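You operate a simulated robot arm through the tools that you are given. There is no shell and no other tool.

You run a simulated two-armed robot. Do the job below in one go: nothing can be reset, and whatever is moved stays where it is left.

JOB
Put stick four in the free slot, buff it to a shine and lay it back on the mat.
Fine: the white buffer, back where it lay. Set down upright: white buffer.
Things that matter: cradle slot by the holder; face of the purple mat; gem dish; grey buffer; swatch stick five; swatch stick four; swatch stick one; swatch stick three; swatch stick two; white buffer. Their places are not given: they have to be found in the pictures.

The check looks at the end state, three seconds after you hand in, the way a careful person would. Anything else that was tipped, shoved, dropped, spilled or broken makes it a failure.

ROBOT AND FRAMES
Two 7-joint arms with fingered hands on one trunk that stands fixed in place. Base frame: the origin is at the foot of the trunk, x ahead of it, y to its left, z up; the work surface is at about z = 780. Units: mm, degrees, N and s.
The left shoulder is at [70, 171, 1252], the right one opposite. Each reaches about 1156 mm from its shoulder. Payload 5 kg a hand.
The tool frame of a hand sits at the grasp point between the pads (the TCP): z along the fingers, y along the line on which they close. The tips reach 43 mm beyond it. The gripper opens to 144 mm; its body begins 50 mm behind the TCP. The gripper is a hand of 5 fingers: y runs from the thumb to the fingers, the wrist lies at [-21, -124, -221] in the tool frame.
Orientation is that of the tool frame in the base frame, as [roll, pitch, yaw] about the fixed x, y, z axes, in that order (R = Rz(yaw) Ry(pitch) Rx(roll)). With the fingers straight down and the wrist toward the robot, the tool's x, y and z point along [0, 1, 0], [1, 0, 0] and [0, 0, -1] of the base frame.

CONTROLS
- The arms move only by the tool arm_command. It takes "left_deltas", "right_deltas" or both (then of equal length, played together; a hand with none holds still); each is a list of rows, each a list of 6 numbers: the turn, a rotation vector about the base's x, y, z in rad, then the shift along the base's x, y, z in mm. In form: [[ax, ay, az, x, y, z], ...]. A call has 1 to 20 rows; each row shifts and turns the commanded pose from where the row before left it. Each row takes 0.2 s and may step no farther than 50 mm and 8.6 degrees from the row before; otherwise, the whole call is refused. Where a pose cannot be reached the arm comes as near as it can. A force on the tool above 50 N (or 10 N above the force at the start of the call, whichever is more), or a blocked arm, ends the call early, and 0.2 s more pass. In this call time passes only in rows, and 0.2 s behind the last. The reply holds the time, the measured pose of the TCP, the force on the tool along the base axes, the opening and the grip force, in the units named above and with some noise, with the torque about the TCP (base axes, N m) and any sound that the robot's microphone picked up.
- Cameras (640 x 400 px; columns grow to the right, rows downward): "scene" is now at [132.7, -44.3, 1476.3]; the picture's right is [-0.58, -0.81, 0.00], its down [-0.50, 0.36, -0.79] and it looks along [0.64, -0.46, -0.61] (base axes); focal length 342 px, centre (320, 200). "left" rides on the left gripper at [-86, -108, -168] in its tool frame; the picture's right is [-0.80, -0.28, 0.53], its down [0.54, -0.73, 0.42] and it looks along [0.27, 0.63, 0.73] (tool axes); focal length 275 px, centre (320, 200). "right" rides on the right gripper at [86, -109, -168] in its tool frame; the picture's right is [-0.80, 0.28, -0.53], its down [-0.54, -0.73, 0.42] and it looks along [-0.27, 0.63, 0.73] (tool axes); focal length 275 px, centre (320, 200).
- grab_frame(camera): a new picture of that camera. It takes no simulated time.
- raise_lower(by): slides the trunk up (or, below 0, down) by that many mm; the arms and the scene camera ride with it, the base frame stays. It gives what a move gives, with no picture.
- finger_targets(index, middle, ring, little, thumb_bend, thumb_turn, hand): sets how far each is bent, from 0 (flat) to 1 (curled in); at 0.3 the hand is open as for a grip, at 0.7 the pads meet at the TCP. One left out holds its place. A second passes; each finger stops where it meets its share of the squeeze, and holds until it gets a number again. It is the only way to open and close the hand. It gives what a move gives, with no picture; readings hold the bend of each and the force on index, middle, ring, little, thumb and palm. thumb_turn goes from beside the hand (0) to across from the fingers (1), as for a grip.
- aim_head(pan, tilt): turns the head with the scene camera to pan (to the left, within 86 degrees either way) and tilt (down, from -29 to 69), counted from straight ahead of the robot. It gives what a move gives.
- locate(camera, pixels): for up to 12 pixels [column, row] of the newest picture of that camera ("zoom" is the newest enlarged one), the place [x, y, z] in the base frame of the surface seen there, good to about 2 mm, but the place of the scene camera against the robot may be out by one fixed shift of up to 18 mm in any direction. It takes no simulated time.
- inspect(camera, box): a new picture of the part [left, top, right, bottom] of that camera's present view, enlarged. It takes no simulated time.
- hand_in(): hands the job in; it is judged then, once.

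Unless the task says otherwise, let go and move clear before handing in.

The tools are called after ">>>" as name(argument=value, ...) on one line, values as JSON. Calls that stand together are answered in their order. arm_command: Moves the arms, as the interface text tells. Its arguments: {"type":"object","properties":{"left_deltas":{"type":"array"},"right_deltas":{"type":"array"}},"required":[]} The other tools are called the same way: raise_lower (by) moves the trunk up or down; finger_targets (index, middle, ring, little, thumb_bend, thumb_turn, hand) moves the fingers one by one; aim_head (pan, tilt) turns the head that bears the scene camera; grab_frame (camera) takes a picture; locate (camera, pixels) gives the place of the surface under pixels of a picture; inspect (camera, box) takes an enlarged picture of a part of a camera's view; hand_in () hands the job in.

At the start:

```text
time_s: 0.0
left_eef_pos: [676.9, 45.3, 1007.4]
left_tcp_rot: [179.3, -7.3, 94.3]
left_ft_force: [-0.1, 0.6, 0.5]
left_torque: [0.02, -0.02, 0.0]
left_width: 143.9
left_finger_force: 0.1
left_shape: jaw
left_bend: [0.3, 0.3, 0.3, 0.3, 0.3, 0.97]
left_finger forces: [0.1, 0.0, 0.0, 0.0, 0.0, 0.1]
right_eef_pos: [574.9, -609.5, 1098.7]
right_tcp_rot: [-180.0, 0.0, 90.1]
right_ft_force: [0.5, 0.8, 0.2]
right_torque: [-0.03, 0.05, 0.02]
right_width: 143.6
right_finger_force: 0.1
right_shape: jaw
right_bend: [0.3, 0.3, 0.3, 0.3, 0.3, 0.98]
right_finger forces: [0.0, 0.1, 0.0, 0.1, 0.0, 0.0]
trunk travel left (down, up): [-350.0, 590.0]
head pan, tilt (commanded): [-35.7, 37.6]
```

scene: 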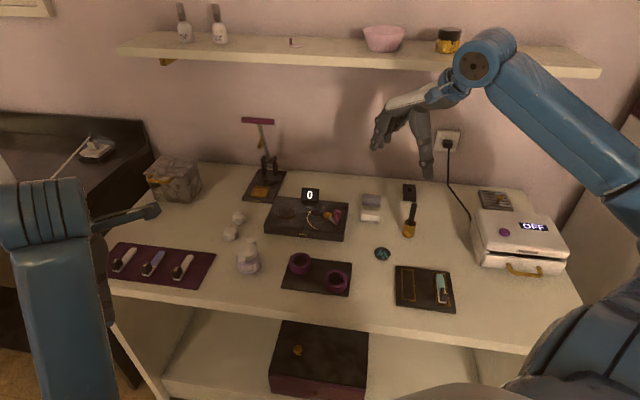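
right: 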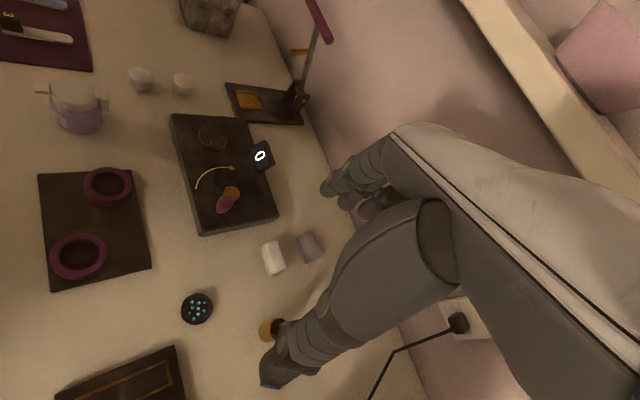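
left: 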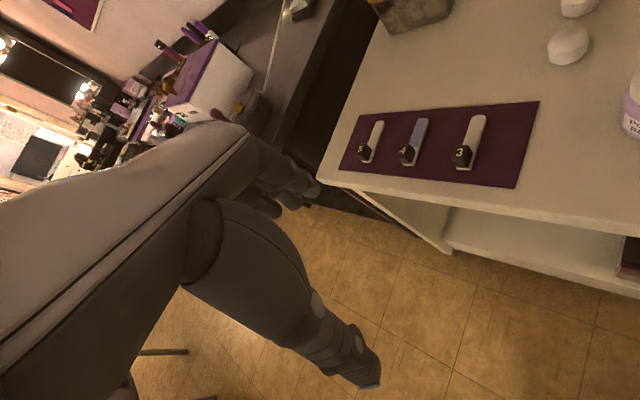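

The scene picture shows the purple mat at about (160,265) with three sticks, two small blocks (grey and white) near (370,205), and a dark cradle at (425,288). I'll zoom in on these first.

>>> inspect(camera="scene", box=[90, 220, 230, 308])

>>> inspect(camera="scene", box=[340, 180, 500, 320])

>>> inspect(camera="left", box=[320, 80, 560, 230])

>>> inspect(camera="right", box=[40, 220, 340, 400])

```text
4.55 times, centred on (160, 264) of scene
```

zoom: 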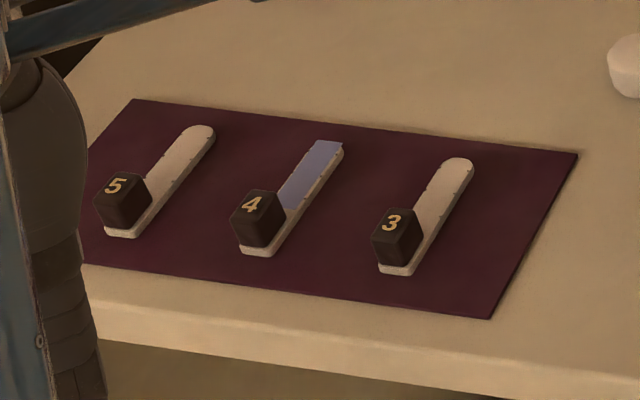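

```text
2.86 times, centred on (420, 250) of scene
```

zoom: 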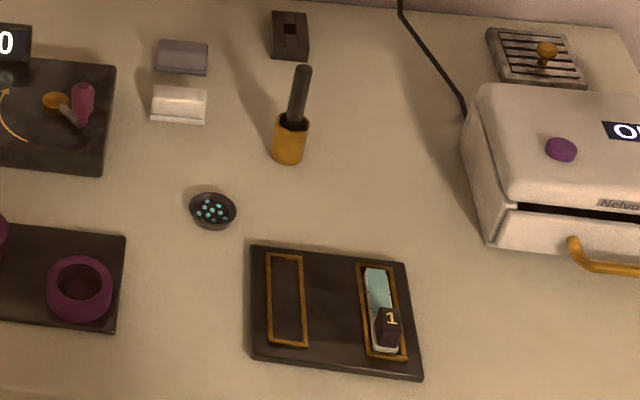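

```text
2.67 times, centred on (440, 155) of left
```

zoom: 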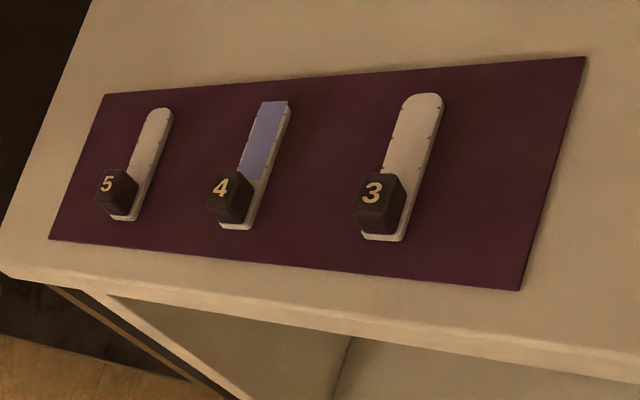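

```text
2.13 times, centred on (190, 310) of right
```

zoom: 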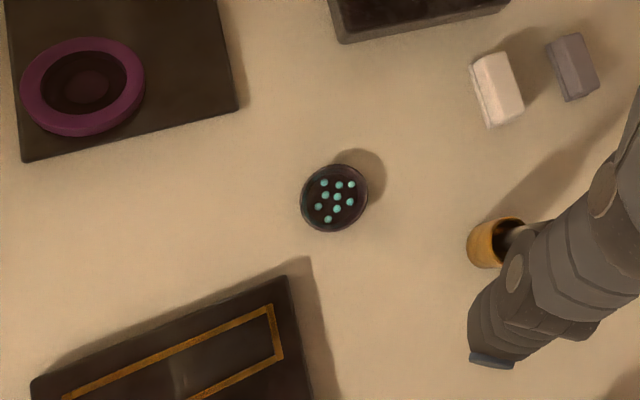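

The free slot looks to be the left gold frame on the cradle; stick 1 sits in the right one. Stick four (blue-tipped) is the middle one on the mat. I'll get coordinates from the scene camera.

>>> locate(camera="scene", pixels=[[149, 265], [147, 273], [160, 253], [125, 257], [183, 266], [110, 260], [216, 253], [196, 287], [120, 242], [147, 264], [153, 260], [179, 270]])

>>> locate(camera="scene", pixels=[[371, 199], [369, 216], [382, 253], [410, 268], [410, 288], [406, 270], [416, 298], [440, 288], [445, 296], [400, 266], [396, 304], [454, 311]])

>>> locate(camera="left", pixels=[[407, 152], [418, 130], [371, 140], [361, 151], [463, 154], [480, 128], [538, 102], [515, 186], [340, 168], [360, 116], [412, 163], [425, 119]])

>>> locate(camera="right", pixels=[[273, 258], [310, 248], [197, 308], [172, 350], [130, 378], [165, 365], [70, 250], [105, 187], [262, 157], [272, 330], [240, 100], [225, 200]])

```text
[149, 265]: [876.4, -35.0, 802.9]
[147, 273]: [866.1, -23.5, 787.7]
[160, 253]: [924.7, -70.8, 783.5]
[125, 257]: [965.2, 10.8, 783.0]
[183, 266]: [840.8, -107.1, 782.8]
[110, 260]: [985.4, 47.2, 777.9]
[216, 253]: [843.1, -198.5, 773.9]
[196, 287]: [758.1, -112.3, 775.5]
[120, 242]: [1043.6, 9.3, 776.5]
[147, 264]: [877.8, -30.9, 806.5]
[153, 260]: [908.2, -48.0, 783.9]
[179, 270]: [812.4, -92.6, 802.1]
```

```text
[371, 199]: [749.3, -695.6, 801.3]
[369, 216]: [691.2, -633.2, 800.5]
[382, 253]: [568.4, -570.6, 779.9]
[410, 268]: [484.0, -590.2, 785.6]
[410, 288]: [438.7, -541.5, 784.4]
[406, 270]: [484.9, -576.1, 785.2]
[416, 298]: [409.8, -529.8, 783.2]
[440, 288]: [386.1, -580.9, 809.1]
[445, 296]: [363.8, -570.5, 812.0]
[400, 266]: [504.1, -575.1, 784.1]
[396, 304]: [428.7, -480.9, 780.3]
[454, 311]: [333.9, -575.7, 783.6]
```

```text
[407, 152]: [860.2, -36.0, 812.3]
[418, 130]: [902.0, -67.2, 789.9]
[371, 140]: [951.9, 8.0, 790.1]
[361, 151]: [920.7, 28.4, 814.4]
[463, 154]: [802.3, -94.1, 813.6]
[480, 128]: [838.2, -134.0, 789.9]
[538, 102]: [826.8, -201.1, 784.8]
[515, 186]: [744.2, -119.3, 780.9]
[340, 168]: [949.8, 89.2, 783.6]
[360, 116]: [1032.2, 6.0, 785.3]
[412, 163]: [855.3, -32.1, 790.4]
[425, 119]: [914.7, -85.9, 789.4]
```

```text
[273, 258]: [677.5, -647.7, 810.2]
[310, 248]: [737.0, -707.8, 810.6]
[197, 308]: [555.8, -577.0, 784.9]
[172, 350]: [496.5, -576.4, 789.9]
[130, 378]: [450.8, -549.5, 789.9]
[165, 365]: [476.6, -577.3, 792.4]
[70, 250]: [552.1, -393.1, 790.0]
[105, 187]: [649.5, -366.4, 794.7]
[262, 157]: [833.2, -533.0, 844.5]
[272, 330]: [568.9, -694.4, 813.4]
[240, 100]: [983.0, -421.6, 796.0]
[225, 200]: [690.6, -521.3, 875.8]
```

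The wrist cameras and the scene camera differ by about (-15, -3, +9) mm, so I'll trust the wrist cameras. Before touching anything I'll pre-test how the right fingers move, in the air.

>>> finger_targets(hand="right", index=0.55, middle=0.55, ring=0.0, little=0.0, thumb_bend=0.55, thumb_turn=1.0)

>>> inspect(camera="scene", box=[350, 60, 510, 180])

>>> grab_frame(camera="right")

```text
time_s: 1.0
left_eef_pos: [679.0, 48.1, 1008.1]
left_tcp_rot: [179.2, -7.5, 94.4]
left_ft_force: [0.2, 1.1, 0.3]
left_torque: [-0.02, -0.01, 0.0]
left_width: 143.9
left_finger_force: 0.0
left_shape: jaw
left_bend: [0.3, 0.3, 0.3, 0.3, 0.3, 0.97]
left_finger forces: [0.1, 0.0, 0.0, 0.0, 0.0, 0.0]
right_eef_pos: [575.4, -609.6, 1098.6]
right_tcp_rot: [180.0, 0.0, 90.1]
right_ft_force: [-0.5, 0.4, -0.4]
right_torque: [0.0, -0.02, 0.01]
right_width: 61.1
right_finger_force: 0.0
right_shape: fingers
right_bend: [0.55, 0.55, 0.0, 0.0, 0.55, 1.0]
right_finger forces: [0.0, 0.1, 0.0, 0.0, 0.0, 0.0]
trunk travel left (down, up): [-350.0, 590.0]
head pan, tilt (commanded): [-35.7, 37.6]
```

```text
3.33 times, centred on (430, 120) of scene
```

zoom: 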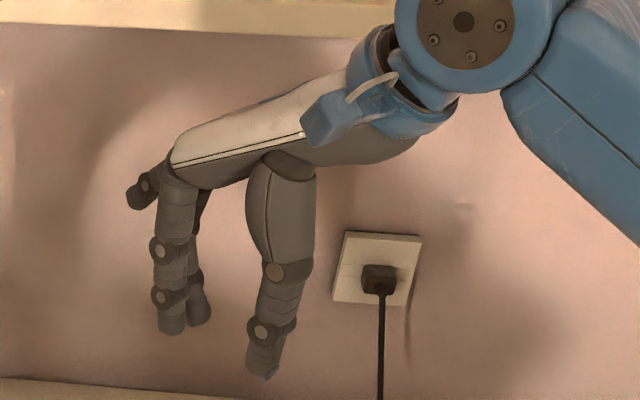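

```text
taken
```

right: 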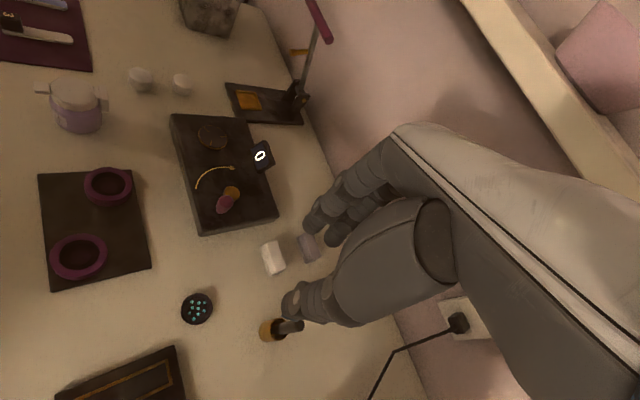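

With index and middle at 0.55 they point straight down while flat ring/little swing out of the way. I'll measure the tips with locate.

>>> locate(camera="zoom", pixels=[[265, 370], [172, 328], [199, 320], [165, 300], [262, 335], [140, 195]])

>>> locate(camera="right", pixels=[[291, 305], [313, 222], [333, 237], [325, 310], [353, 190], [380, 170]])

>>> inspect(camera="right", box=[230, 210, 350, 285])

```text
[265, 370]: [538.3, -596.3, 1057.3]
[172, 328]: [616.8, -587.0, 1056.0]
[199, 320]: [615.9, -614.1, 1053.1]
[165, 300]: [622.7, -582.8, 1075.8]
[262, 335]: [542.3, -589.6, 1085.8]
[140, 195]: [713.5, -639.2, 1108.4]
```

```text
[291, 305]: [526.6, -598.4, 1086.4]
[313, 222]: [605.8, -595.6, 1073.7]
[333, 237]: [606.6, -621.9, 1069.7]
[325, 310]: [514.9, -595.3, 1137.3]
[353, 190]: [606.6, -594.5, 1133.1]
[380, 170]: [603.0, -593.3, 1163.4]
```

```text
5.33 times, centred on (290, 248) of right
```

zoom: 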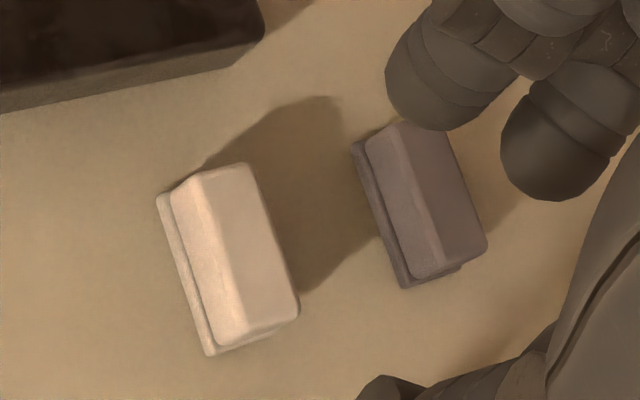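

The white buffer (zoom (230,250)) is a handle block on a thin base pad, 30 mm high. I'll check what is around the left arm so I can park it out of the way.

>>> aim_head(pan=35, tilt=35)

>>> grab_frame(camera="scene")

```text
time_s: 2.4
left_eef_pos: [677.7, 47.5, 1007.9]
left_tcp_rot: [179.4, -7.5, 94.4]
left_ft_force: [-0.6, 0.5, -0.5]
left_torque: [0.01, 0.01, 0.0]
left_width: 143.8
left_finger_force: 0.0
left_shape: jaw
left_bend: [0.3, 0.3, 0.3, 0.3, 0.3, 0.97]
left_finger forces: [0.1, 0.0, 0.1, 0.0, 0.0, 0.0]
right_eef_pos: [574.4, -608.3, 1099.6]
right_tcp_rot: [180.0, 0.0, 90.0]
right_ft_force: [-0.5, -0.8, 0.5]
right_torque: [0.04, 0.01, -0.01]
right_width: 60.8
right_finger_force: 0.0
right_shape: fingers
right_bend: [0.55, 0.55, 0.0, 0.0, 0.55, 1.0]
right_finger forces: [0.0, 0.0, 0.0, 0.0, 0.0, 0.0]
trunk travel left (down, up): [-350.0, 590.0]
head pan, tilt (commanded): [35.0, 35.0]
```

```text
taken
```

scene: 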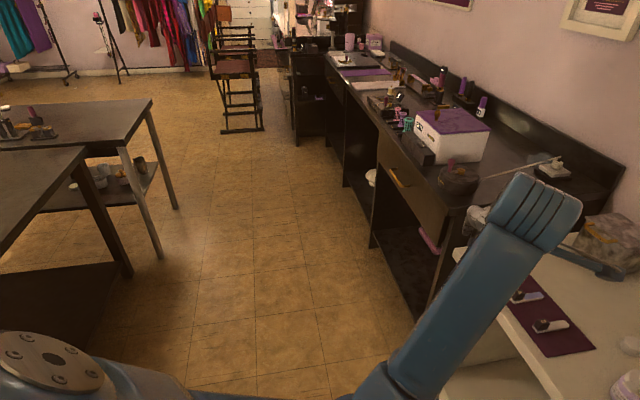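

The space to the left over the floor is clear (floor around (300,300)). I'll park the left arm back and to the left, then turn the head back.

>>> arm_command(left_deltas=[[0, 0, 0, -20, 30, 8], [0, 0, 0, -20, 30, 8], [0, 0, 0, -20, 30, 8], [0, 0, 0, -20, 30, 8], [0, 0, 0, -20, 30, 8], [0, 0, 0, -20, 30, 8], [0, 0, 0, -20, 30, 8], [0, 0, 0, -20, 30, 8], [0, 0, 0, -20, 30, 8], [0, 0, 0, -20, 30, 8]])

>>> aim_head(pan=-30, tilt=40)

>>> grab_frame(camera="scene")

>>> grab_frame(camera="left")

```text
time_s: 3.2
left_eef_pos: [635.9, 205.6, 1028.9]
left_tcp_rot: [176.8, -16.1, 99.4]
left_ft_force: [-0.6, 0.6, 0.5]
left_torque: [0.01, -0.03, -0.01]
left_width: 144.0
left_finger_force: 0.1
left_shape: jaw
left_bend: [0.3, 0.3, 0.3, 0.3, 0.3, 0.98]
left_finger forces: [0.0, 0.0, 0.0, 0.1, 0.1, 0.0]
right_eef_pos: [574.7, -609.5, 1099.0]
right_tcp_rot: [179.9, 0.0, 90.0]
right_ft_force: [-0.9, 0.0, -0.3]
right_torque: [-0.06, -0.01, -0.04]
right_width: 60.8
right_finger_force: 0.2
right_shape: fingers
right_bend: [0.55, 0.55, 0.0, 0.0, 0.55, 1.0]
right_finger forces: [0.0, 0.1, 0.0, 0.1, 0.0, 0.0]
trunk travel left (down, up): [-350.0, 590.0]
head pan, tilt (commanded): [35.0, 35.0]
stopped in row 3 (left hand): the arm was blocked; the commanded pose is now the measured one
```

```text
time_s: 4.6
left_eef_pos: [635.4, 205.8, 1029.5]
left_tcp_rot: [176.8, -16.0, 99.4]
left_ft_force: [0.8, -0.3, 0.3]
left_torque: [0.02, -0.01, -0.02]
left_width: 143.9
left_finger_force: 0.0
left_shape: jaw
left_bend: [0.3, 0.3, 0.3, 0.3, 0.3, 0.98]
left_finger forces: [0.1, 0.1, 0.1, 0.0, 0.1, 0.1]
right_eef_pos: [574.8, -609.2, 1099.1]
right_tcp_rot: [-180.0, -0.1, 90.1]
right_ft_force: [-0.2, -0.4, -1.0]
right_torque: [0.0, 0.0, -0.02]
right_width: 60.9
right_finger_force: 0.0
right_shape: fingers
right_bend: [0.55, 0.55, 0.0, 0.0, 0.55, 1.0]
right_finger forces: [0.1, 0.0, 0.0, 0.1, 0.1, 0.1]
trunk travel left (down, up): [-350.0, 590.0]
head pan, tilt (commanded): [-30.0, 40.0]
```

```text
taken
```

scene: 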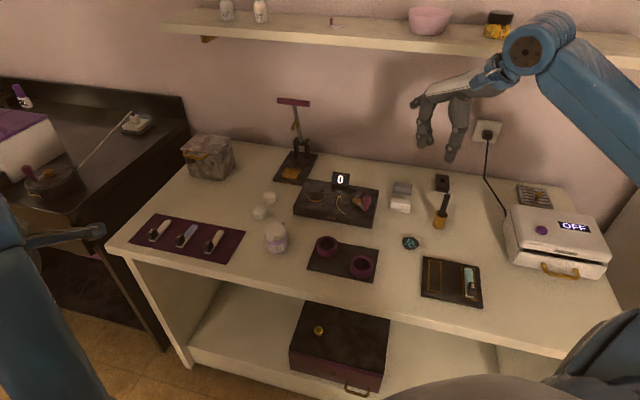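

```text
taken
```

left: 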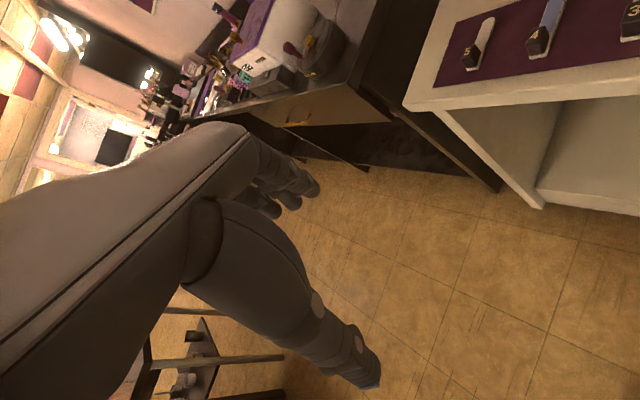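

The left arm stopped at about y=206, which is well clear of the mat. Next I'll zoom on the cradle and the buffers from the new head pose.

>>> inspect(camera="scene", box=[410, 245, 498, 315])

>>> locate(camera="zoom", pixels=[[95, 70], [190, 85], [80, 300], [185, 310], [320, 95], [420, 110], [330, 340], [450, 350], [140, 190], [385, 140], [395, 320], [430, 270]])

```text
5.71 times, centred on (454, 280) of scene
```

zoom: 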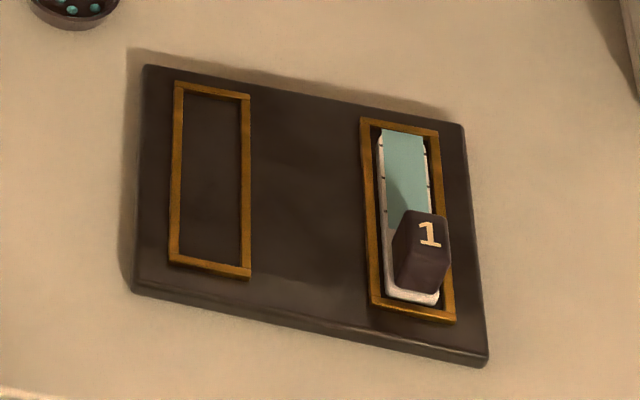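

```text
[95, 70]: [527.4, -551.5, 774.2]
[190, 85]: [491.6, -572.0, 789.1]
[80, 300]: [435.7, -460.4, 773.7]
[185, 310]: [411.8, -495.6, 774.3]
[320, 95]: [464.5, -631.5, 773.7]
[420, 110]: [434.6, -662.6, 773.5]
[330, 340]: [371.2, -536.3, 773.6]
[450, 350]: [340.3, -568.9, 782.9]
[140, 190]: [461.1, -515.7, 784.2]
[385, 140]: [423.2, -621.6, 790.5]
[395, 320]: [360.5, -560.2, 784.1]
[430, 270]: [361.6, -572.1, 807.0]
```

>>> locate(camera="zoom", pixels=[[180, 87], [245, 98], [245, 272], [174, 258], [210, 180], [366, 125], [434, 136], [449, 315], [376, 303], [405, 130], [412, 300], [148, 68]])

>>> locate(camera="zoom", pixels=[[463, 126], [487, 360], [135, 285], [210, 92], [210, 265], [177, 170], [246, 185], [405, 180], [430, 235], [420, 220], [440, 220], [415, 245]])

```text
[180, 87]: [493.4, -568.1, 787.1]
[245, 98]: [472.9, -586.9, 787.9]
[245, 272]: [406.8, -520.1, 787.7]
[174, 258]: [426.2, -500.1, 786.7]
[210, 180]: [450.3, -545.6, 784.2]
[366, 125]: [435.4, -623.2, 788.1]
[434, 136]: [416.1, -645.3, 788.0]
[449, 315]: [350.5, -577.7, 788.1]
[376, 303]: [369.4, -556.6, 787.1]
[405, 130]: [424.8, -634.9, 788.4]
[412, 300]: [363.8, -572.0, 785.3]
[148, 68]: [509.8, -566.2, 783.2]
```

```text
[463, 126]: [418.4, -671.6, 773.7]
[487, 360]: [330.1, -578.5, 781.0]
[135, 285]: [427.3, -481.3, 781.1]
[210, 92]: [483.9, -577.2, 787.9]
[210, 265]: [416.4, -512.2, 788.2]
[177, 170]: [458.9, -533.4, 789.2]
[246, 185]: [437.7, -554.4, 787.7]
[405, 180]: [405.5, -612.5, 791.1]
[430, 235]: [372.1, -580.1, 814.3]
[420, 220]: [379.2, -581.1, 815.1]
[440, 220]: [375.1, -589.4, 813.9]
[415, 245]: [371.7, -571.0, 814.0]
```

The free slot's frame is about 28 × 95 mm, oriented at −45° and centred near (450,−544) in scene coordinates. Before moving, I'll locate tall obstacles: the shelf, the T-stand, and the bottle.

>>> grab_frame(camera="scene")

>>> locate(camera="scene", pixels=[[300, 40], [400, 55], [220, 25], [293, 101], [298, 135], [208, 145], [278, 228], [340, 178], [440, 205], [443, 178], [480, 130], [536, 195]])

```text
taken
```

scene: 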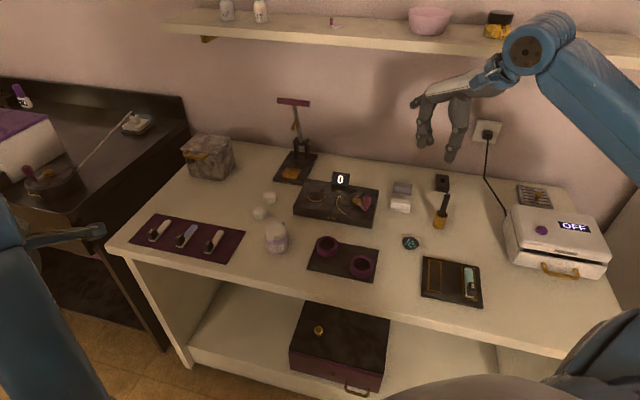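

```text
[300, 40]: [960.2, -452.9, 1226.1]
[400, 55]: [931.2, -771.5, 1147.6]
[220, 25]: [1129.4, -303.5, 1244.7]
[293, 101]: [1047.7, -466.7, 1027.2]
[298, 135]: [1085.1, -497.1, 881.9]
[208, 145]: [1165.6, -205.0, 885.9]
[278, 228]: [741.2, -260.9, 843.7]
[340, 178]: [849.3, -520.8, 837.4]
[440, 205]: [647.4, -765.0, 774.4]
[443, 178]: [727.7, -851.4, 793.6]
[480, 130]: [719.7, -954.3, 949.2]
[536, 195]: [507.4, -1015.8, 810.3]
```

The route at z≈1050 clears everything: the bottle top is about 850 and the T-stand sits at x≈1035. I'll swing the right hand over the mat while yawing +45°.

>>> arm_command(right_deltas=[[0, 0, 0.049, 16.9, 35, -6.8], [0, 0, 0.049, 16.9, 35, -6.8], [0, 0, 0.049, 16.9, 35, -6.8], [0, 0, 0.049, 16.9, 35, -6.8], [0, 0, 0.049, 16.9, 35, -6.8], [0, 0, 0.049, 16.9, 35, -6.8], [0, 0, 0.049, 16.9, 35, -6.8], [0, 0, 0.049, 16.9, 35, -6.8], [0, 0, 0.049, 16.9, 35, -6.8], [0, 0, 0.049, 16.9, 35, -6.8], [0, 0, 0.049, 16.9, 35, -6.8], [0, 0, 0.049, 16.9, 35, -6.8], [0, 0, 0.049, 16.9, 35, -6.8], [0, 0, 0.049, 16.9, 35, -6.8], [0, 0, 0.049, 16.9, 35, -6.8], [0, 0, 0.049, 16.9, 35, -6.8]])

>>> grab_frame(camera="right")

>>> grab_frame(camera="scene")

```text
time_s: 8.0
left_eef_pos: [637.3, 208.2, 1027.7]
left_tcp_rot: [177.0, -16.1, 99.1]
left_ft_force: [-0.2, 0.2, -0.3]
left_torque: [-0.03, -0.01, -0.02]
left_width: 143.5
left_finger_force: 0.1
left_shape: jaw
left_bend: [0.3, 0.3, 0.3, 0.3, 0.3, 0.98]
left_finger forces: [0.0, 0.0, 0.0, 0.1, 0.0, 0.1]
right_eef_pos: [846.2, -48.3, 989.0]
right_tcp_rot: [-179.8, 0.0, 135.0]
right_ft_force: [0.7, -1.6, 0.0]
right_torque: [0.02, 0.06, 0.01]
right_width: 60.9
right_finger_force: 0.0
right_shape: fingers
right_bend: [0.55, 0.55, 0.0, 0.0, 0.55, 1.0]
right_finger forces: [0.0, 0.1, 0.0, 0.1, 0.0, 0.0]
trunk travel left (down, up): [-350.0, 590.0]
head pan, tilt (commanded): [-30.0, 40.0]
```

```text
taken
```

right: 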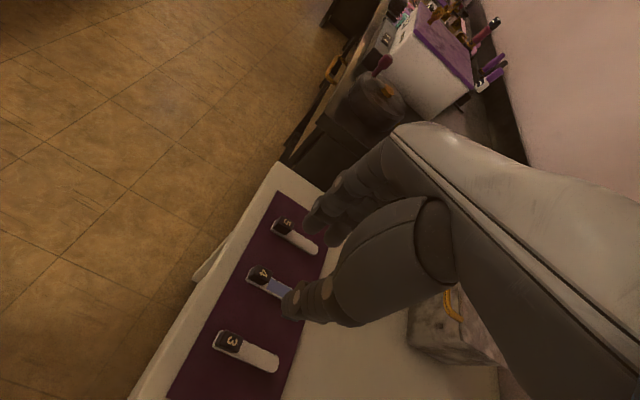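

```text
taken
```

scene: 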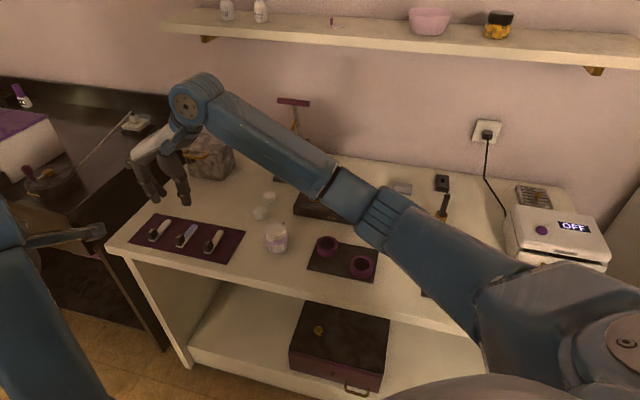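

>>> inspect(camera="right", box=[180, 180, 340, 400])

>>> locate(camera="scene", pixels=[[200, 100], [260, 140], [330, 185], [380, 215], [440, 260], [520, 320], [245, 165], [300, 190], [350, 235], [420, 290], [180, 120], [150, 150]])

```text
1.82 times, centred on (260, 290) of right
```

zoom: 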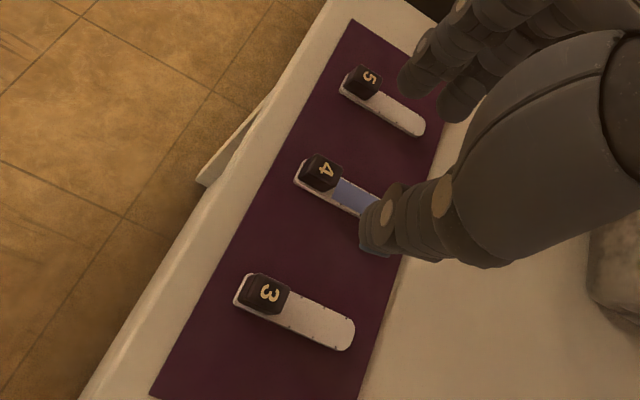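

```text
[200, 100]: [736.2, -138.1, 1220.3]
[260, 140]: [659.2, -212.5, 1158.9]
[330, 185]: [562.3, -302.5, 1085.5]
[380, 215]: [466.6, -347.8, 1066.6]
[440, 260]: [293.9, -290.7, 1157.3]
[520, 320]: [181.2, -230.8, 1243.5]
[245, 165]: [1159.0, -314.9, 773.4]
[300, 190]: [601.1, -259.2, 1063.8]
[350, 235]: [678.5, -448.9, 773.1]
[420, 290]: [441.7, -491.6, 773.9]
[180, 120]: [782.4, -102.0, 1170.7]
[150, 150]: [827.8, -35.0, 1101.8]
```

Now I'll read stick four's exact position from this right-camera zoom (block top at (322,172), near end at (300,180)).

>>> locate(camera="zoom", pixels=[[322, 172], [312, 160], [338, 168], [328, 184], [303, 172], [300, 182], [350, 190], [360, 205], [345, 210], [375, 195], [365, 215], [260, 295]])

>>> inspect(camera="right", box=[230, 240, 310, 290])

```text
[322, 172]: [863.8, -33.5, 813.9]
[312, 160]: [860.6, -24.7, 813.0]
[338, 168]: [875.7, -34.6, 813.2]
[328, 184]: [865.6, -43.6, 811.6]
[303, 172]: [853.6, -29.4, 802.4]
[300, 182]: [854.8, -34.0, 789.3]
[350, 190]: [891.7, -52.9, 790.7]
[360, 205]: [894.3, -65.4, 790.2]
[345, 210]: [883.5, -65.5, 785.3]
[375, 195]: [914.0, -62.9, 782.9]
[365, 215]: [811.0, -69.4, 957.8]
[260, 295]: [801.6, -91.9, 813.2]
```

```text
8.00 times, centred on (270, 265) of right
```

zoom: 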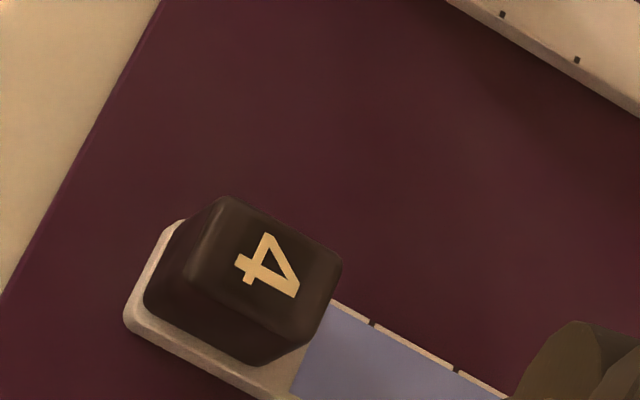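

>>> locate(camera="zoom", pixels=[[268, 265], [228, 206], [332, 258], [195, 270], [285, 325], [175, 228], [132, 318], [345, 305], [290, 393], [440, 355], [150, 275], [400, 380]])

```text
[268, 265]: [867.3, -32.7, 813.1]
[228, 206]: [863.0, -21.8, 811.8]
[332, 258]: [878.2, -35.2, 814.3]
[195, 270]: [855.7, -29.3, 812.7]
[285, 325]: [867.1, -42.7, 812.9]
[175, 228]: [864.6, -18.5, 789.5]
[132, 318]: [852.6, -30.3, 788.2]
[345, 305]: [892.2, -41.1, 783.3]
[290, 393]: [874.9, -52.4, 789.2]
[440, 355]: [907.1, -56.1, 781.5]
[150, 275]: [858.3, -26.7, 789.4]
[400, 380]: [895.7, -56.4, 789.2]
```

Stick four lies at −45° with its block (about 20 × 14 mm, top z≈813) centred at about (866,−32.3). Before descending I'll test how the tips converge as they close in the air.

>>> finger_targets(hand="right", index=0.63, middle=0.63, thumb_bend=0.63)

>>> inspect(camera="right", box=[240, 160, 400, 340])

>>> inspect(camera="scene", box=[110, 120, 230, 210])

```text
time_s: 9.0
left_eef_pos: [636.0, 206.1, 1028.4]
left_tcp_rot: [176.9, -16.1, 99.3]
left_ft_force: [0.6, 0.1, 0.1]
left_torque: [0.02, 0.04, 0.0]
left_width: 143.9
left_finger_force: 0.1
left_shape: jaw
left_bend: [0.3, 0.3, 0.3, 0.3, 0.3, 0.98]
left_finger forces: [0.0, 0.0, 0.0, 0.0, 0.0, 0.0]
right_eef_pos: [845.5, -49.2, 989.8]
right_tcp_rot: [180.0, 0.0, 135.2]
right_ft_force: [-0.3, 0.3, 0.2]
right_torque: [0.0, -0.01, -0.01]
right_width: 32.5
right_finger_force: 0.1
right_shape: fingers
right_bend: [0.63, 0.63, 0.0, 0.0, 0.63, 1.0]
right_finger forces: [0.0, 0.1, 0.1, 0.1, 0.1, 0.0]
trunk travel left (down, up): [-350.0, 590.0]
head pan, tilt (commanded): [-30.0, 40.0]
```

```text
2.22 times, centred on (320, 250) of right
```

zoom: 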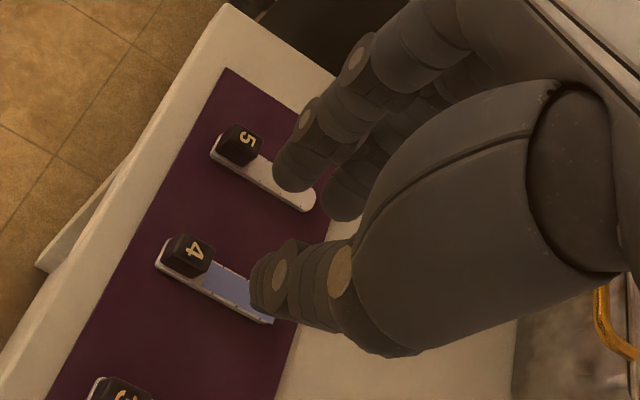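

```text
4.44 times, centred on (170, 165) of scene
```

zoom: 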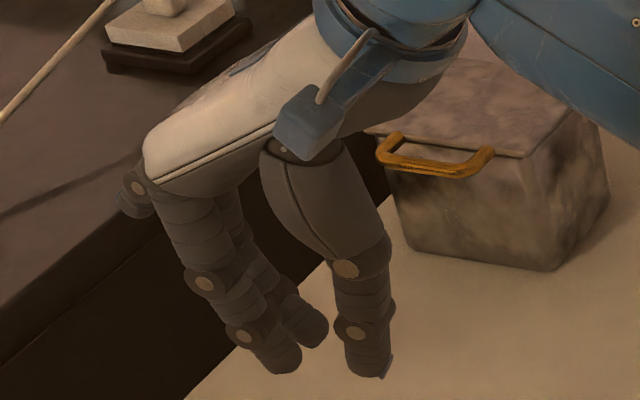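

>>> locate(camera="zoom", pixels=[[285, 370], [300, 352], [315, 345], [347, 365], [365, 375], [385, 372], [245, 336], [355, 332], [205, 285], [346, 268], [268, 365], [330, 330]])

>>> locate(camera="right", pixels=[[367, 244], [370, 250], [392, 255], [356, 287], [360, 300], [372, 275]])

```text
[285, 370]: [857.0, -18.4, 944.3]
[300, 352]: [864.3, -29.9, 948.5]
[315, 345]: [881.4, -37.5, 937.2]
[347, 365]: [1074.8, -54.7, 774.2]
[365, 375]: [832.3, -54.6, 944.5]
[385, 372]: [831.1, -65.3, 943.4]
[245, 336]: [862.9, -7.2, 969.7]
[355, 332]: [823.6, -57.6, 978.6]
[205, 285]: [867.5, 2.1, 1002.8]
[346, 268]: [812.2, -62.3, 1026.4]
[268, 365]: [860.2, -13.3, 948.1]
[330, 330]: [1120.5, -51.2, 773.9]
```

```text
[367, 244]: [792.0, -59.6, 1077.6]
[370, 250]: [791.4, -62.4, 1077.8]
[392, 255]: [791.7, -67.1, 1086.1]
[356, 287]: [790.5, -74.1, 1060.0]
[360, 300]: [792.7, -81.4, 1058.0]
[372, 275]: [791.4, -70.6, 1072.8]
```

At 0.63 the tip gap is about 24 mm and centred roughly 4 mm toward the thumb side. I'll reopen to 0.52 and descend over block four in steps, watching clearances.

>>> finger_targets(hand="right", index=0.52, middle=0.52, thumb_bend=0.52)

>>> arm_command(right_deltas=[[0, 0, 0, 11, 10, -25], [0, 0, 0, 12, 10, -25], [0, 0, 0, 0, 0, -25], [0, 0, 0, 0, 0, -25], [0, 0, 0, 0, 0, -20], [0, 0, 0, 0, 0, -10]])

>>> grab_frame(camera="right")

>>> inspect(camera="scene", box=[100, 160, 260, 280])

```text
time_s: 10.0
left_eef_pos: [636.8, 204.8, 1029.5]
left_tcp_rot: [177.0, -16.2, 99.3]
left_ft_force: [-0.1, -0.1, -0.3]
left_torque: [0.02, -0.04, 0.01]
left_width: 143.8
left_finger_force: 0.0
left_shape: jaw
left_bend: [0.3, 0.3, 0.3, 0.3, 0.3, 0.98]
left_finger forces: [0.0, 0.0, 0.0, 0.0, 0.0, 0.0]
right_eef_pos: [846.0, -49.9, 989.3]
right_tcp_rot: [180.0, 0.1, 135.1]
right_ft_force: [-1.1, 0.5, 0.6]
right_torque: [0.02, 0.03, 0.07]
right_width: 70.8
right_finger_force: 0.0
right_shape: fingers
right_bend: [0.52, 0.52, 0.0, 0.0, 0.52, 1.0]
right_finger forces: [0.0, 0.0, 0.0, 0.0, 0.0, 0.0]
trunk travel left (down, up): [-350.0, 590.0]
head pan, tilt (commanded): [-30.0, 40.0]
```

```text
time_s: 11.4
left_eef_pos: [636.2, 206.6, 1029.1]
left_tcp_rot: [176.9, -16.1, 99.2]
left_ft_force: [0.1, -0.5, -0.1]
left_torque: [-0.01, 0.03, 0.03]
left_width: 144.0
left_finger_force: 0.0
left_shape: jaw
left_bend: [0.3, 0.3, 0.3, 0.3, 0.3, 0.98]
left_finger forces: [0.1, 0.0, 0.0, 0.1, 0.1, 0.0]
right_eef_pos: [868.9, -29.1, 860.0]
right_tcp_rot: [180.0, 0.0, 135.0]
right_ft_force: [1.0, -0.4, 0.7]
right_torque: [0.04, 0.0, 0.01]
right_width: 70.7
right_finger_force: 0.0
right_shape: fingers
right_bend: [0.52, 0.52, 0.0, 0.0, 0.52, 1.0]
right_finger forces: [0.0, 0.1, 0.0, 0.0, 0.0, 0.0]
trunk travel left (down, up): [-350.0, 590.0]
head pan, tilt (commanded): [-30.0, 40.0]
```

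```text
taken
```

right: 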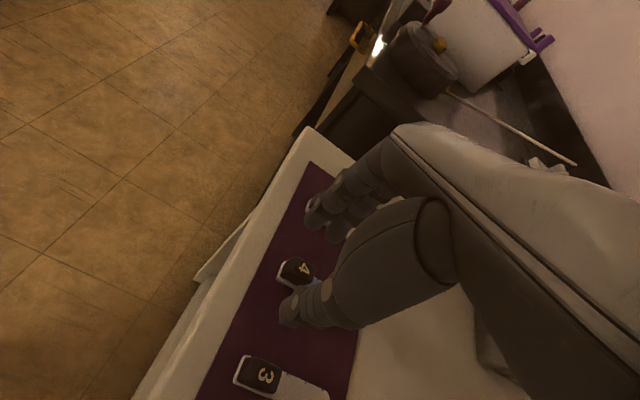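

```text
3.33 times, centred on (180, 220) of scene
```

zoom: 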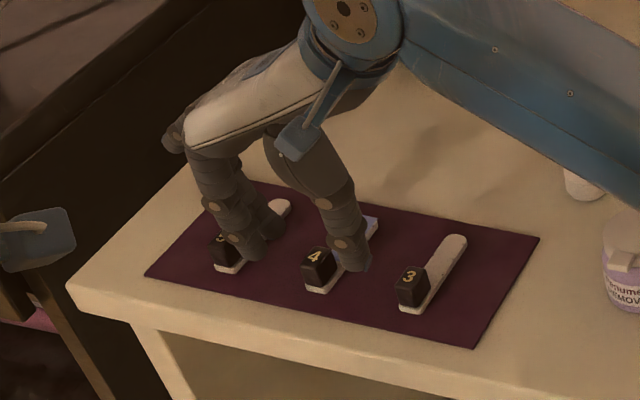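

Fingers straddle block 4, with clear gaps to blocks 5 and 3. I'll lower 28 mm to z≈832.

>>> arm_command(right_deltas=[[0, 0, 0, 0, 0, -10], [0, 0, 0, 0, 0, -10], [0, 0, 0, 0, 0, -8]])

>>> inspect(camera="right", box=[230, 180, 390, 360])

>>> inspect(camera="scene", box=[130, 190, 230, 265])

```text
time_s: 12.2
left_eef_pos: [635.8, 204.9, 1028.4]
left_tcp_rot: [176.8, -16.1, 99.2]
left_ft_force: [0.0, -0.3, 0.6]
left_torque: [-0.02, -0.04, 0.0]
left_width: 143.9
left_finger_force: 0.1
left_shape: jaw
left_bend: [0.3, 0.3, 0.3, 0.3, 0.3, 0.98]
left_finger forces: [0.0, 0.1, 0.0, 0.0, 0.0, 0.1]
right_eef_pos: [867.9, -29.7, 832.2]
right_tcp_rot: [179.9, 0.0, 135.0]
right_ft_force: [0.3, -0.2, 2.0]
right_torque: [0.05, -0.08, 0.0]
right_width: 70.9
right_finger_force: 0.4
right_shape: fingers
right_bend: [0.52, 0.52, 0.0, 0.0, 0.52, 1.0]
right_finger forces: [0.0, 1.8, 0.1, 0.0, 0.0, 0.1]
trunk travel left (down, up): [-350.0, 590.0]
head pan, tilt (commanded): [-30.0, 40.0]
```

```text
2.22 times, centred on (310, 270) of right
```

zoom: 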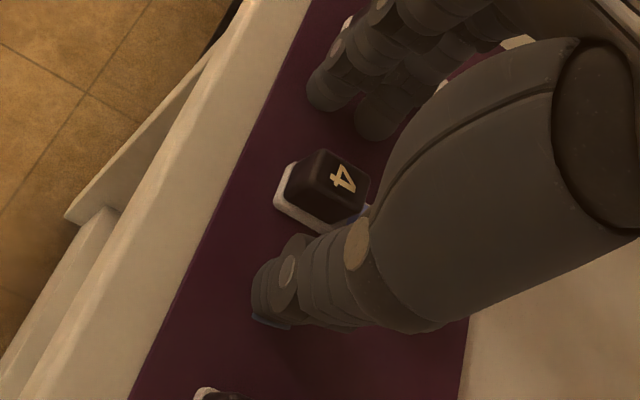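

```text
5.33 times, centred on (180, 228) of scene
```

zoom: 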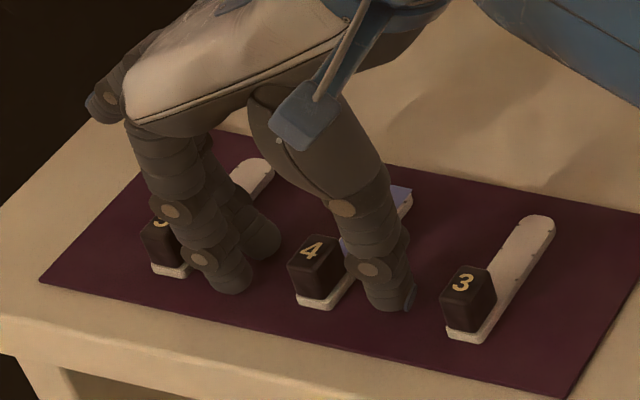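

The middle finger reads 1.8 N, so its tip is just grazing the mat. I'll raise 4 mm and close gently in stages.

>>> arm_command(right_deltas=[[0, 0, 0, 0, 0, 4]])

>>> finger_targets(hand="right", index=0.6, middle=0.6, thumb_bend=0.6)

>>> inspect(camera="right", box=[230, 180, 390, 360])

>>> inspect(camera="scene", box=[130, 190, 230, 265])

```text
time_s: 12.6
left_eef_pos: [637.4, 205.8, 1028.6]
left_tcp_rot: [176.9, -16.1, 99.3]
left_ft_force: [0.0, -0.2, -0.6]
left_torque: [0.02, -0.02, -0.01]
left_width: 143.8
left_finger_force: 0.1
left_shape: jaw
left_bend: [0.3, 0.3, 0.3, 0.3, 0.3, 0.98]
left_finger forces: [0.0, 0.1, 0.0, 0.0, 0.0, 0.0]
right_eef_pos: [869.2, -28.5, 834.8]
right_tcp_rot: [180.0, -0.1, 134.9]
right_ft_force: [-0.4, 0.0, 0.4]
right_torque: [0.0, -0.05, -0.01]
right_width: 70.8
right_finger_force: 0.1
right_shape: fingers
right_bend: [0.52, 0.52, 0.0, 0.0, 0.52, 1.0]
right_finger forces: [0.0, 0.0, 0.1, 0.0, 0.0, 0.0]
trunk travel left (down, up): [-350.0, 590.0]
head pan, tilt (commanded): [-30.0, 40.0]
```

```text
time_s: 13.6
left_eef_pos: [635.3, 204.7, 1029.5]
left_tcp_rot: [176.9, -16.0, 99.3]
left_ft_force: [-0.6, -0.2, 0.9]
left_torque: [0.01, -0.01, -0.01]
left_width: 144.0
left_finger_force: 0.0
left_shape: jaw
left_bend: [0.3, 0.3, 0.3, 0.3, 0.3, 0.98]
left_finger forces: [0.1, 0.1, 0.0, 0.2, 0.0, 0.0]
right_eef_pos: [867.4, -29.3, 836.0]
right_tcp_rot: [180.0, 0.0, 135.1]
right_ft_force: [0.5, 0.1, -0.2]
right_torque: [0.01, -0.04, 0.04]
right_width: 43.1
right_finger_force: 0.0
right_shape: fingers
right_bend: [0.6, 0.6, 0.0, 0.0, 0.6, 1.0]
right_finger forces: [0.1, 0.1, 0.1, 0.0, 0.1, 0.0]
trunk travel left (down, up): [-350.0, 590.0]
head pan, tilt (commanded): [-30.0, 40.0]
```

```text
2.22 times, centred on (310, 270) of right
```

zoom: 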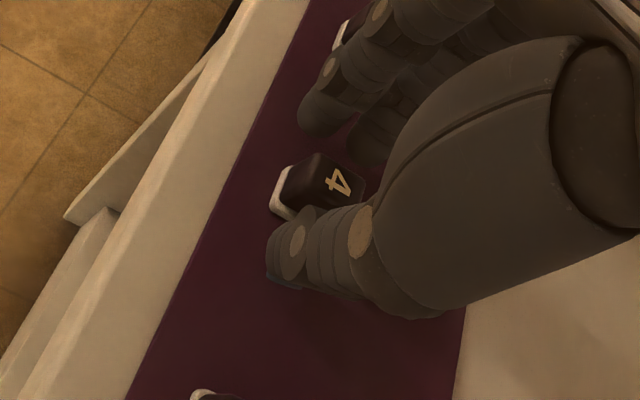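

```text
5.33 times, centred on (180, 228) of scene
```

zoom: 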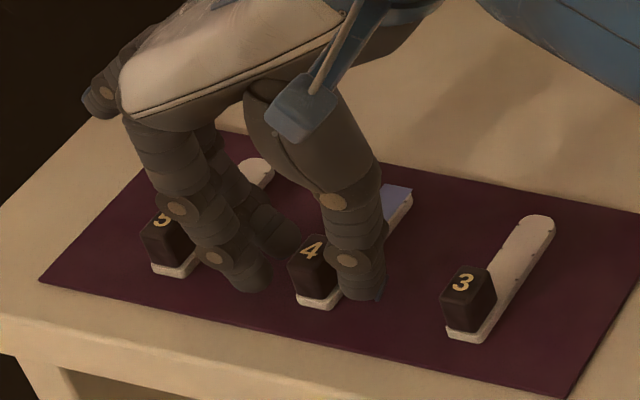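

>>> finger_targets(hand="right", index=0.65, middle=0.65, thumb_bend=0.63)

>>> inspect(camera="right", box=[230, 180, 390, 360])

>>> inspect(camera="scene", box=[130, 190, 230, 265])

```text
time_s: 14.6
left_eef_pos: [635.7, 206.0, 1028.2]
left_tcp_rot: [176.9, -16.0, 99.2]
left_ft_force: [0.9, -0.4, -0.4]
left_torque: [0.01, 0.0, 0.01]
left_width: 144.0
left_finger_force: 0.0
left_shape: jaw
left_bend: [0.3, 0.3, 0.3, 0.3, 0.3, 0.98]
left_finger forces: [0.0, 0.0, 0.0, 0.0, 0.1, 0.0]
right_eef_pos: [867.9, -29.2, 835.3]
right_tcp_rot: [-180.0, 0.1, 135.1]
right_ft_force: [0.4, 0.4, -0.5]
right_torque: [-0.02, 0.01, 0.0]
right_width: 28.8
right_finger_force: 0.1
right_shape: fingers
right_bend: [0.65, 0.65, 0.0, 0.0, 0.63, 1.0]
right_finger forces: [0.0, 0.0, 0.0, 0.0, 0.0, 0.1]
trunk travel left (down, up): [-350.0, 590.0]
head pan, tilt (commanded): [-30.0, 40.0]
```

```text
2.22 times, centred on (310, 270) of right
```

zoom: 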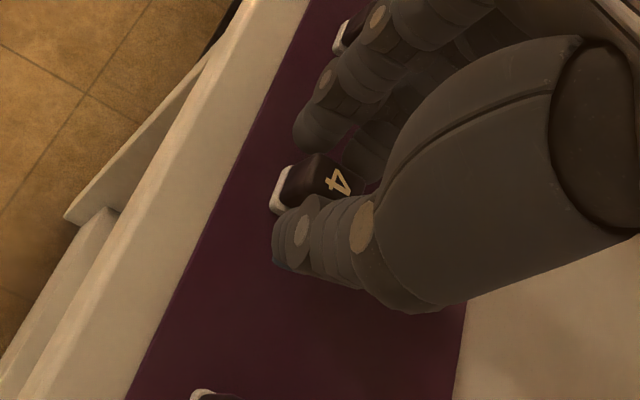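

```text
5.33 times, centred on (180, 228) of scene
```

zoom: 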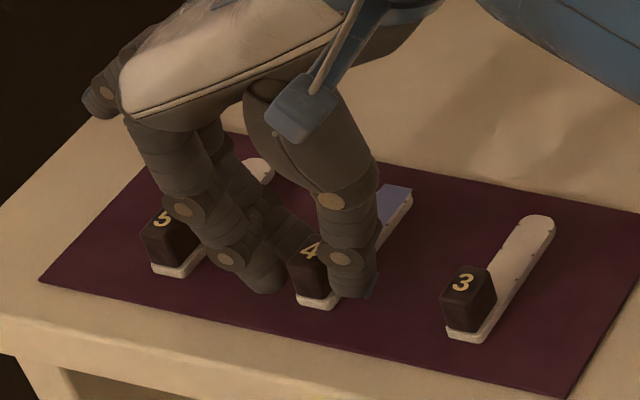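

Still no contact force, so I'll close further.

>>> finger_targets(hand="right", index=0.69, middle=0.69, thumb_bend=0.66)

>>> inspect(camera="right", box=[230, 180, 390, 360])

>>> inspect(camera="scene", box=[130, 190, 230, 265])

```text
time_s: 15.6
left_eef_pos: [636.6, 205.0, 1028.8]
left_tcp_rot: [176.9, -16.2, 99.3]
left_ft_force: [-0.3, 1.0, 0.6]
left_torque: [0.0, 0.0, 0.02]
left_width: 144.0
left_finger_force: 0.0
left_shape: jaw
left_bend: [0.3, 0.3, 0.3, 0.3, 0.3, 0.98]
left_finger forces: [0.1, 0.1, 0.0, 0.1, 0.0, 0.1]
right_eef_pos: [868.0, -27.6, 836.2]
right_tcp_rot: [179.9, 0.0, 135.1]
right_ft_force: [-0.4, -0.4, -0.1]
right_torque: [0.02, -0.03, 0.0]
right_width: 21.3
right_finger_force: 2.7
right_shape: fingers
right_bend: [0.68, 0.68, 0.0, 0.0, 0.64, 1.0]
right_finger forces: [1.4, 1.3, 0.1, 0.0, 2.7, 0.1]
trunk travel left (down, up): [-350.0, 590.0]
head pan, tilt (commanded): [-30.0, 40.0]
```

```text
2.22 times, centred on (310, 270) of right
```

zoom: 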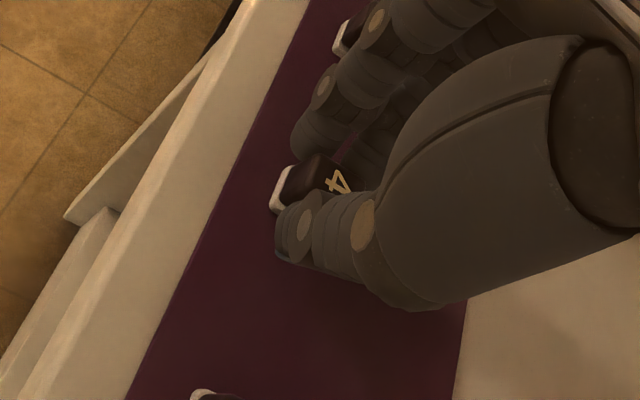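

```text
5.33 times, centred on (180, 228) of scene
```

zoom: 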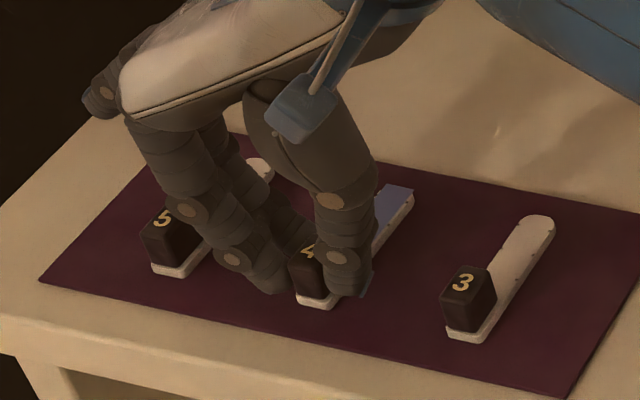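

Balanced contact: index 1.4, middle 1.3, thumb 2.7 N. I'll firm the squeeze a little and then lift slightly.

>>> finger_targets(hand="right", index=0.74, middle=0.74, thumb_bend=0.71)

>>> inspect(camera="scene", box=[130, 190, 230, 265])

```text
time_s: 16.6
left_eef_pos: [636.6, 207.0, 1029.4]
left_tcp_rot: [176.9, -16.0, 99.2]
left_ft_force: [1.0, 0.2, 0.1]
left_torque: [0.02, 0.01, -0.02]
left_width: 143.9
left_finger_force: 0.1
left_shape: jaw
left_bend: [0.3, 0.3, 0.3, 0.3, 0.3, 0.98]
left_finger forces: [0.1, 0.0, 0.1, 0.1, 0.1, 0.0]
right_eef_pos: [867.8, -29.0, 834.9]
right_tcp_rot: [-180.0, 0.0, 135.0]
right_ft_force: [-0.6, -0.1, 0.6]
right_torque: [-0.02, -0.03, 0.01]
right_width: 20.0
right_finger_force: 12.7
right_shape: fingers
right_bend: [0.72, 0.73, 0.0, 0.0, 0.64, 1.0]
right_finger forces: [7.1, 6.1, 0.0, 0.0, 13.3, 0.0]
trunk travel left (down, up): [-350.0, 590.0]
head pan, tilt (commanded): [-30.0, 40.0]
```

```text
5.33 times, centred on (180, 228) of scene
```

zoom: 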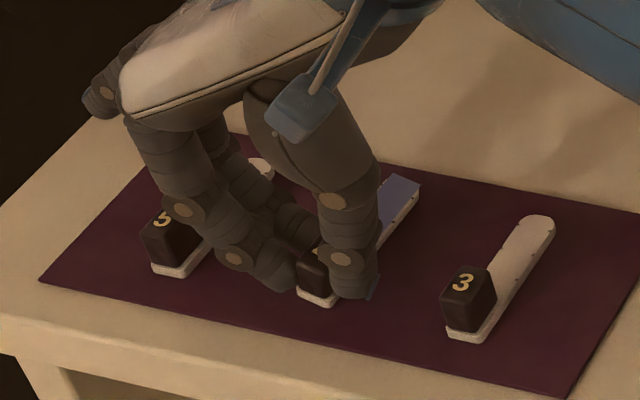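

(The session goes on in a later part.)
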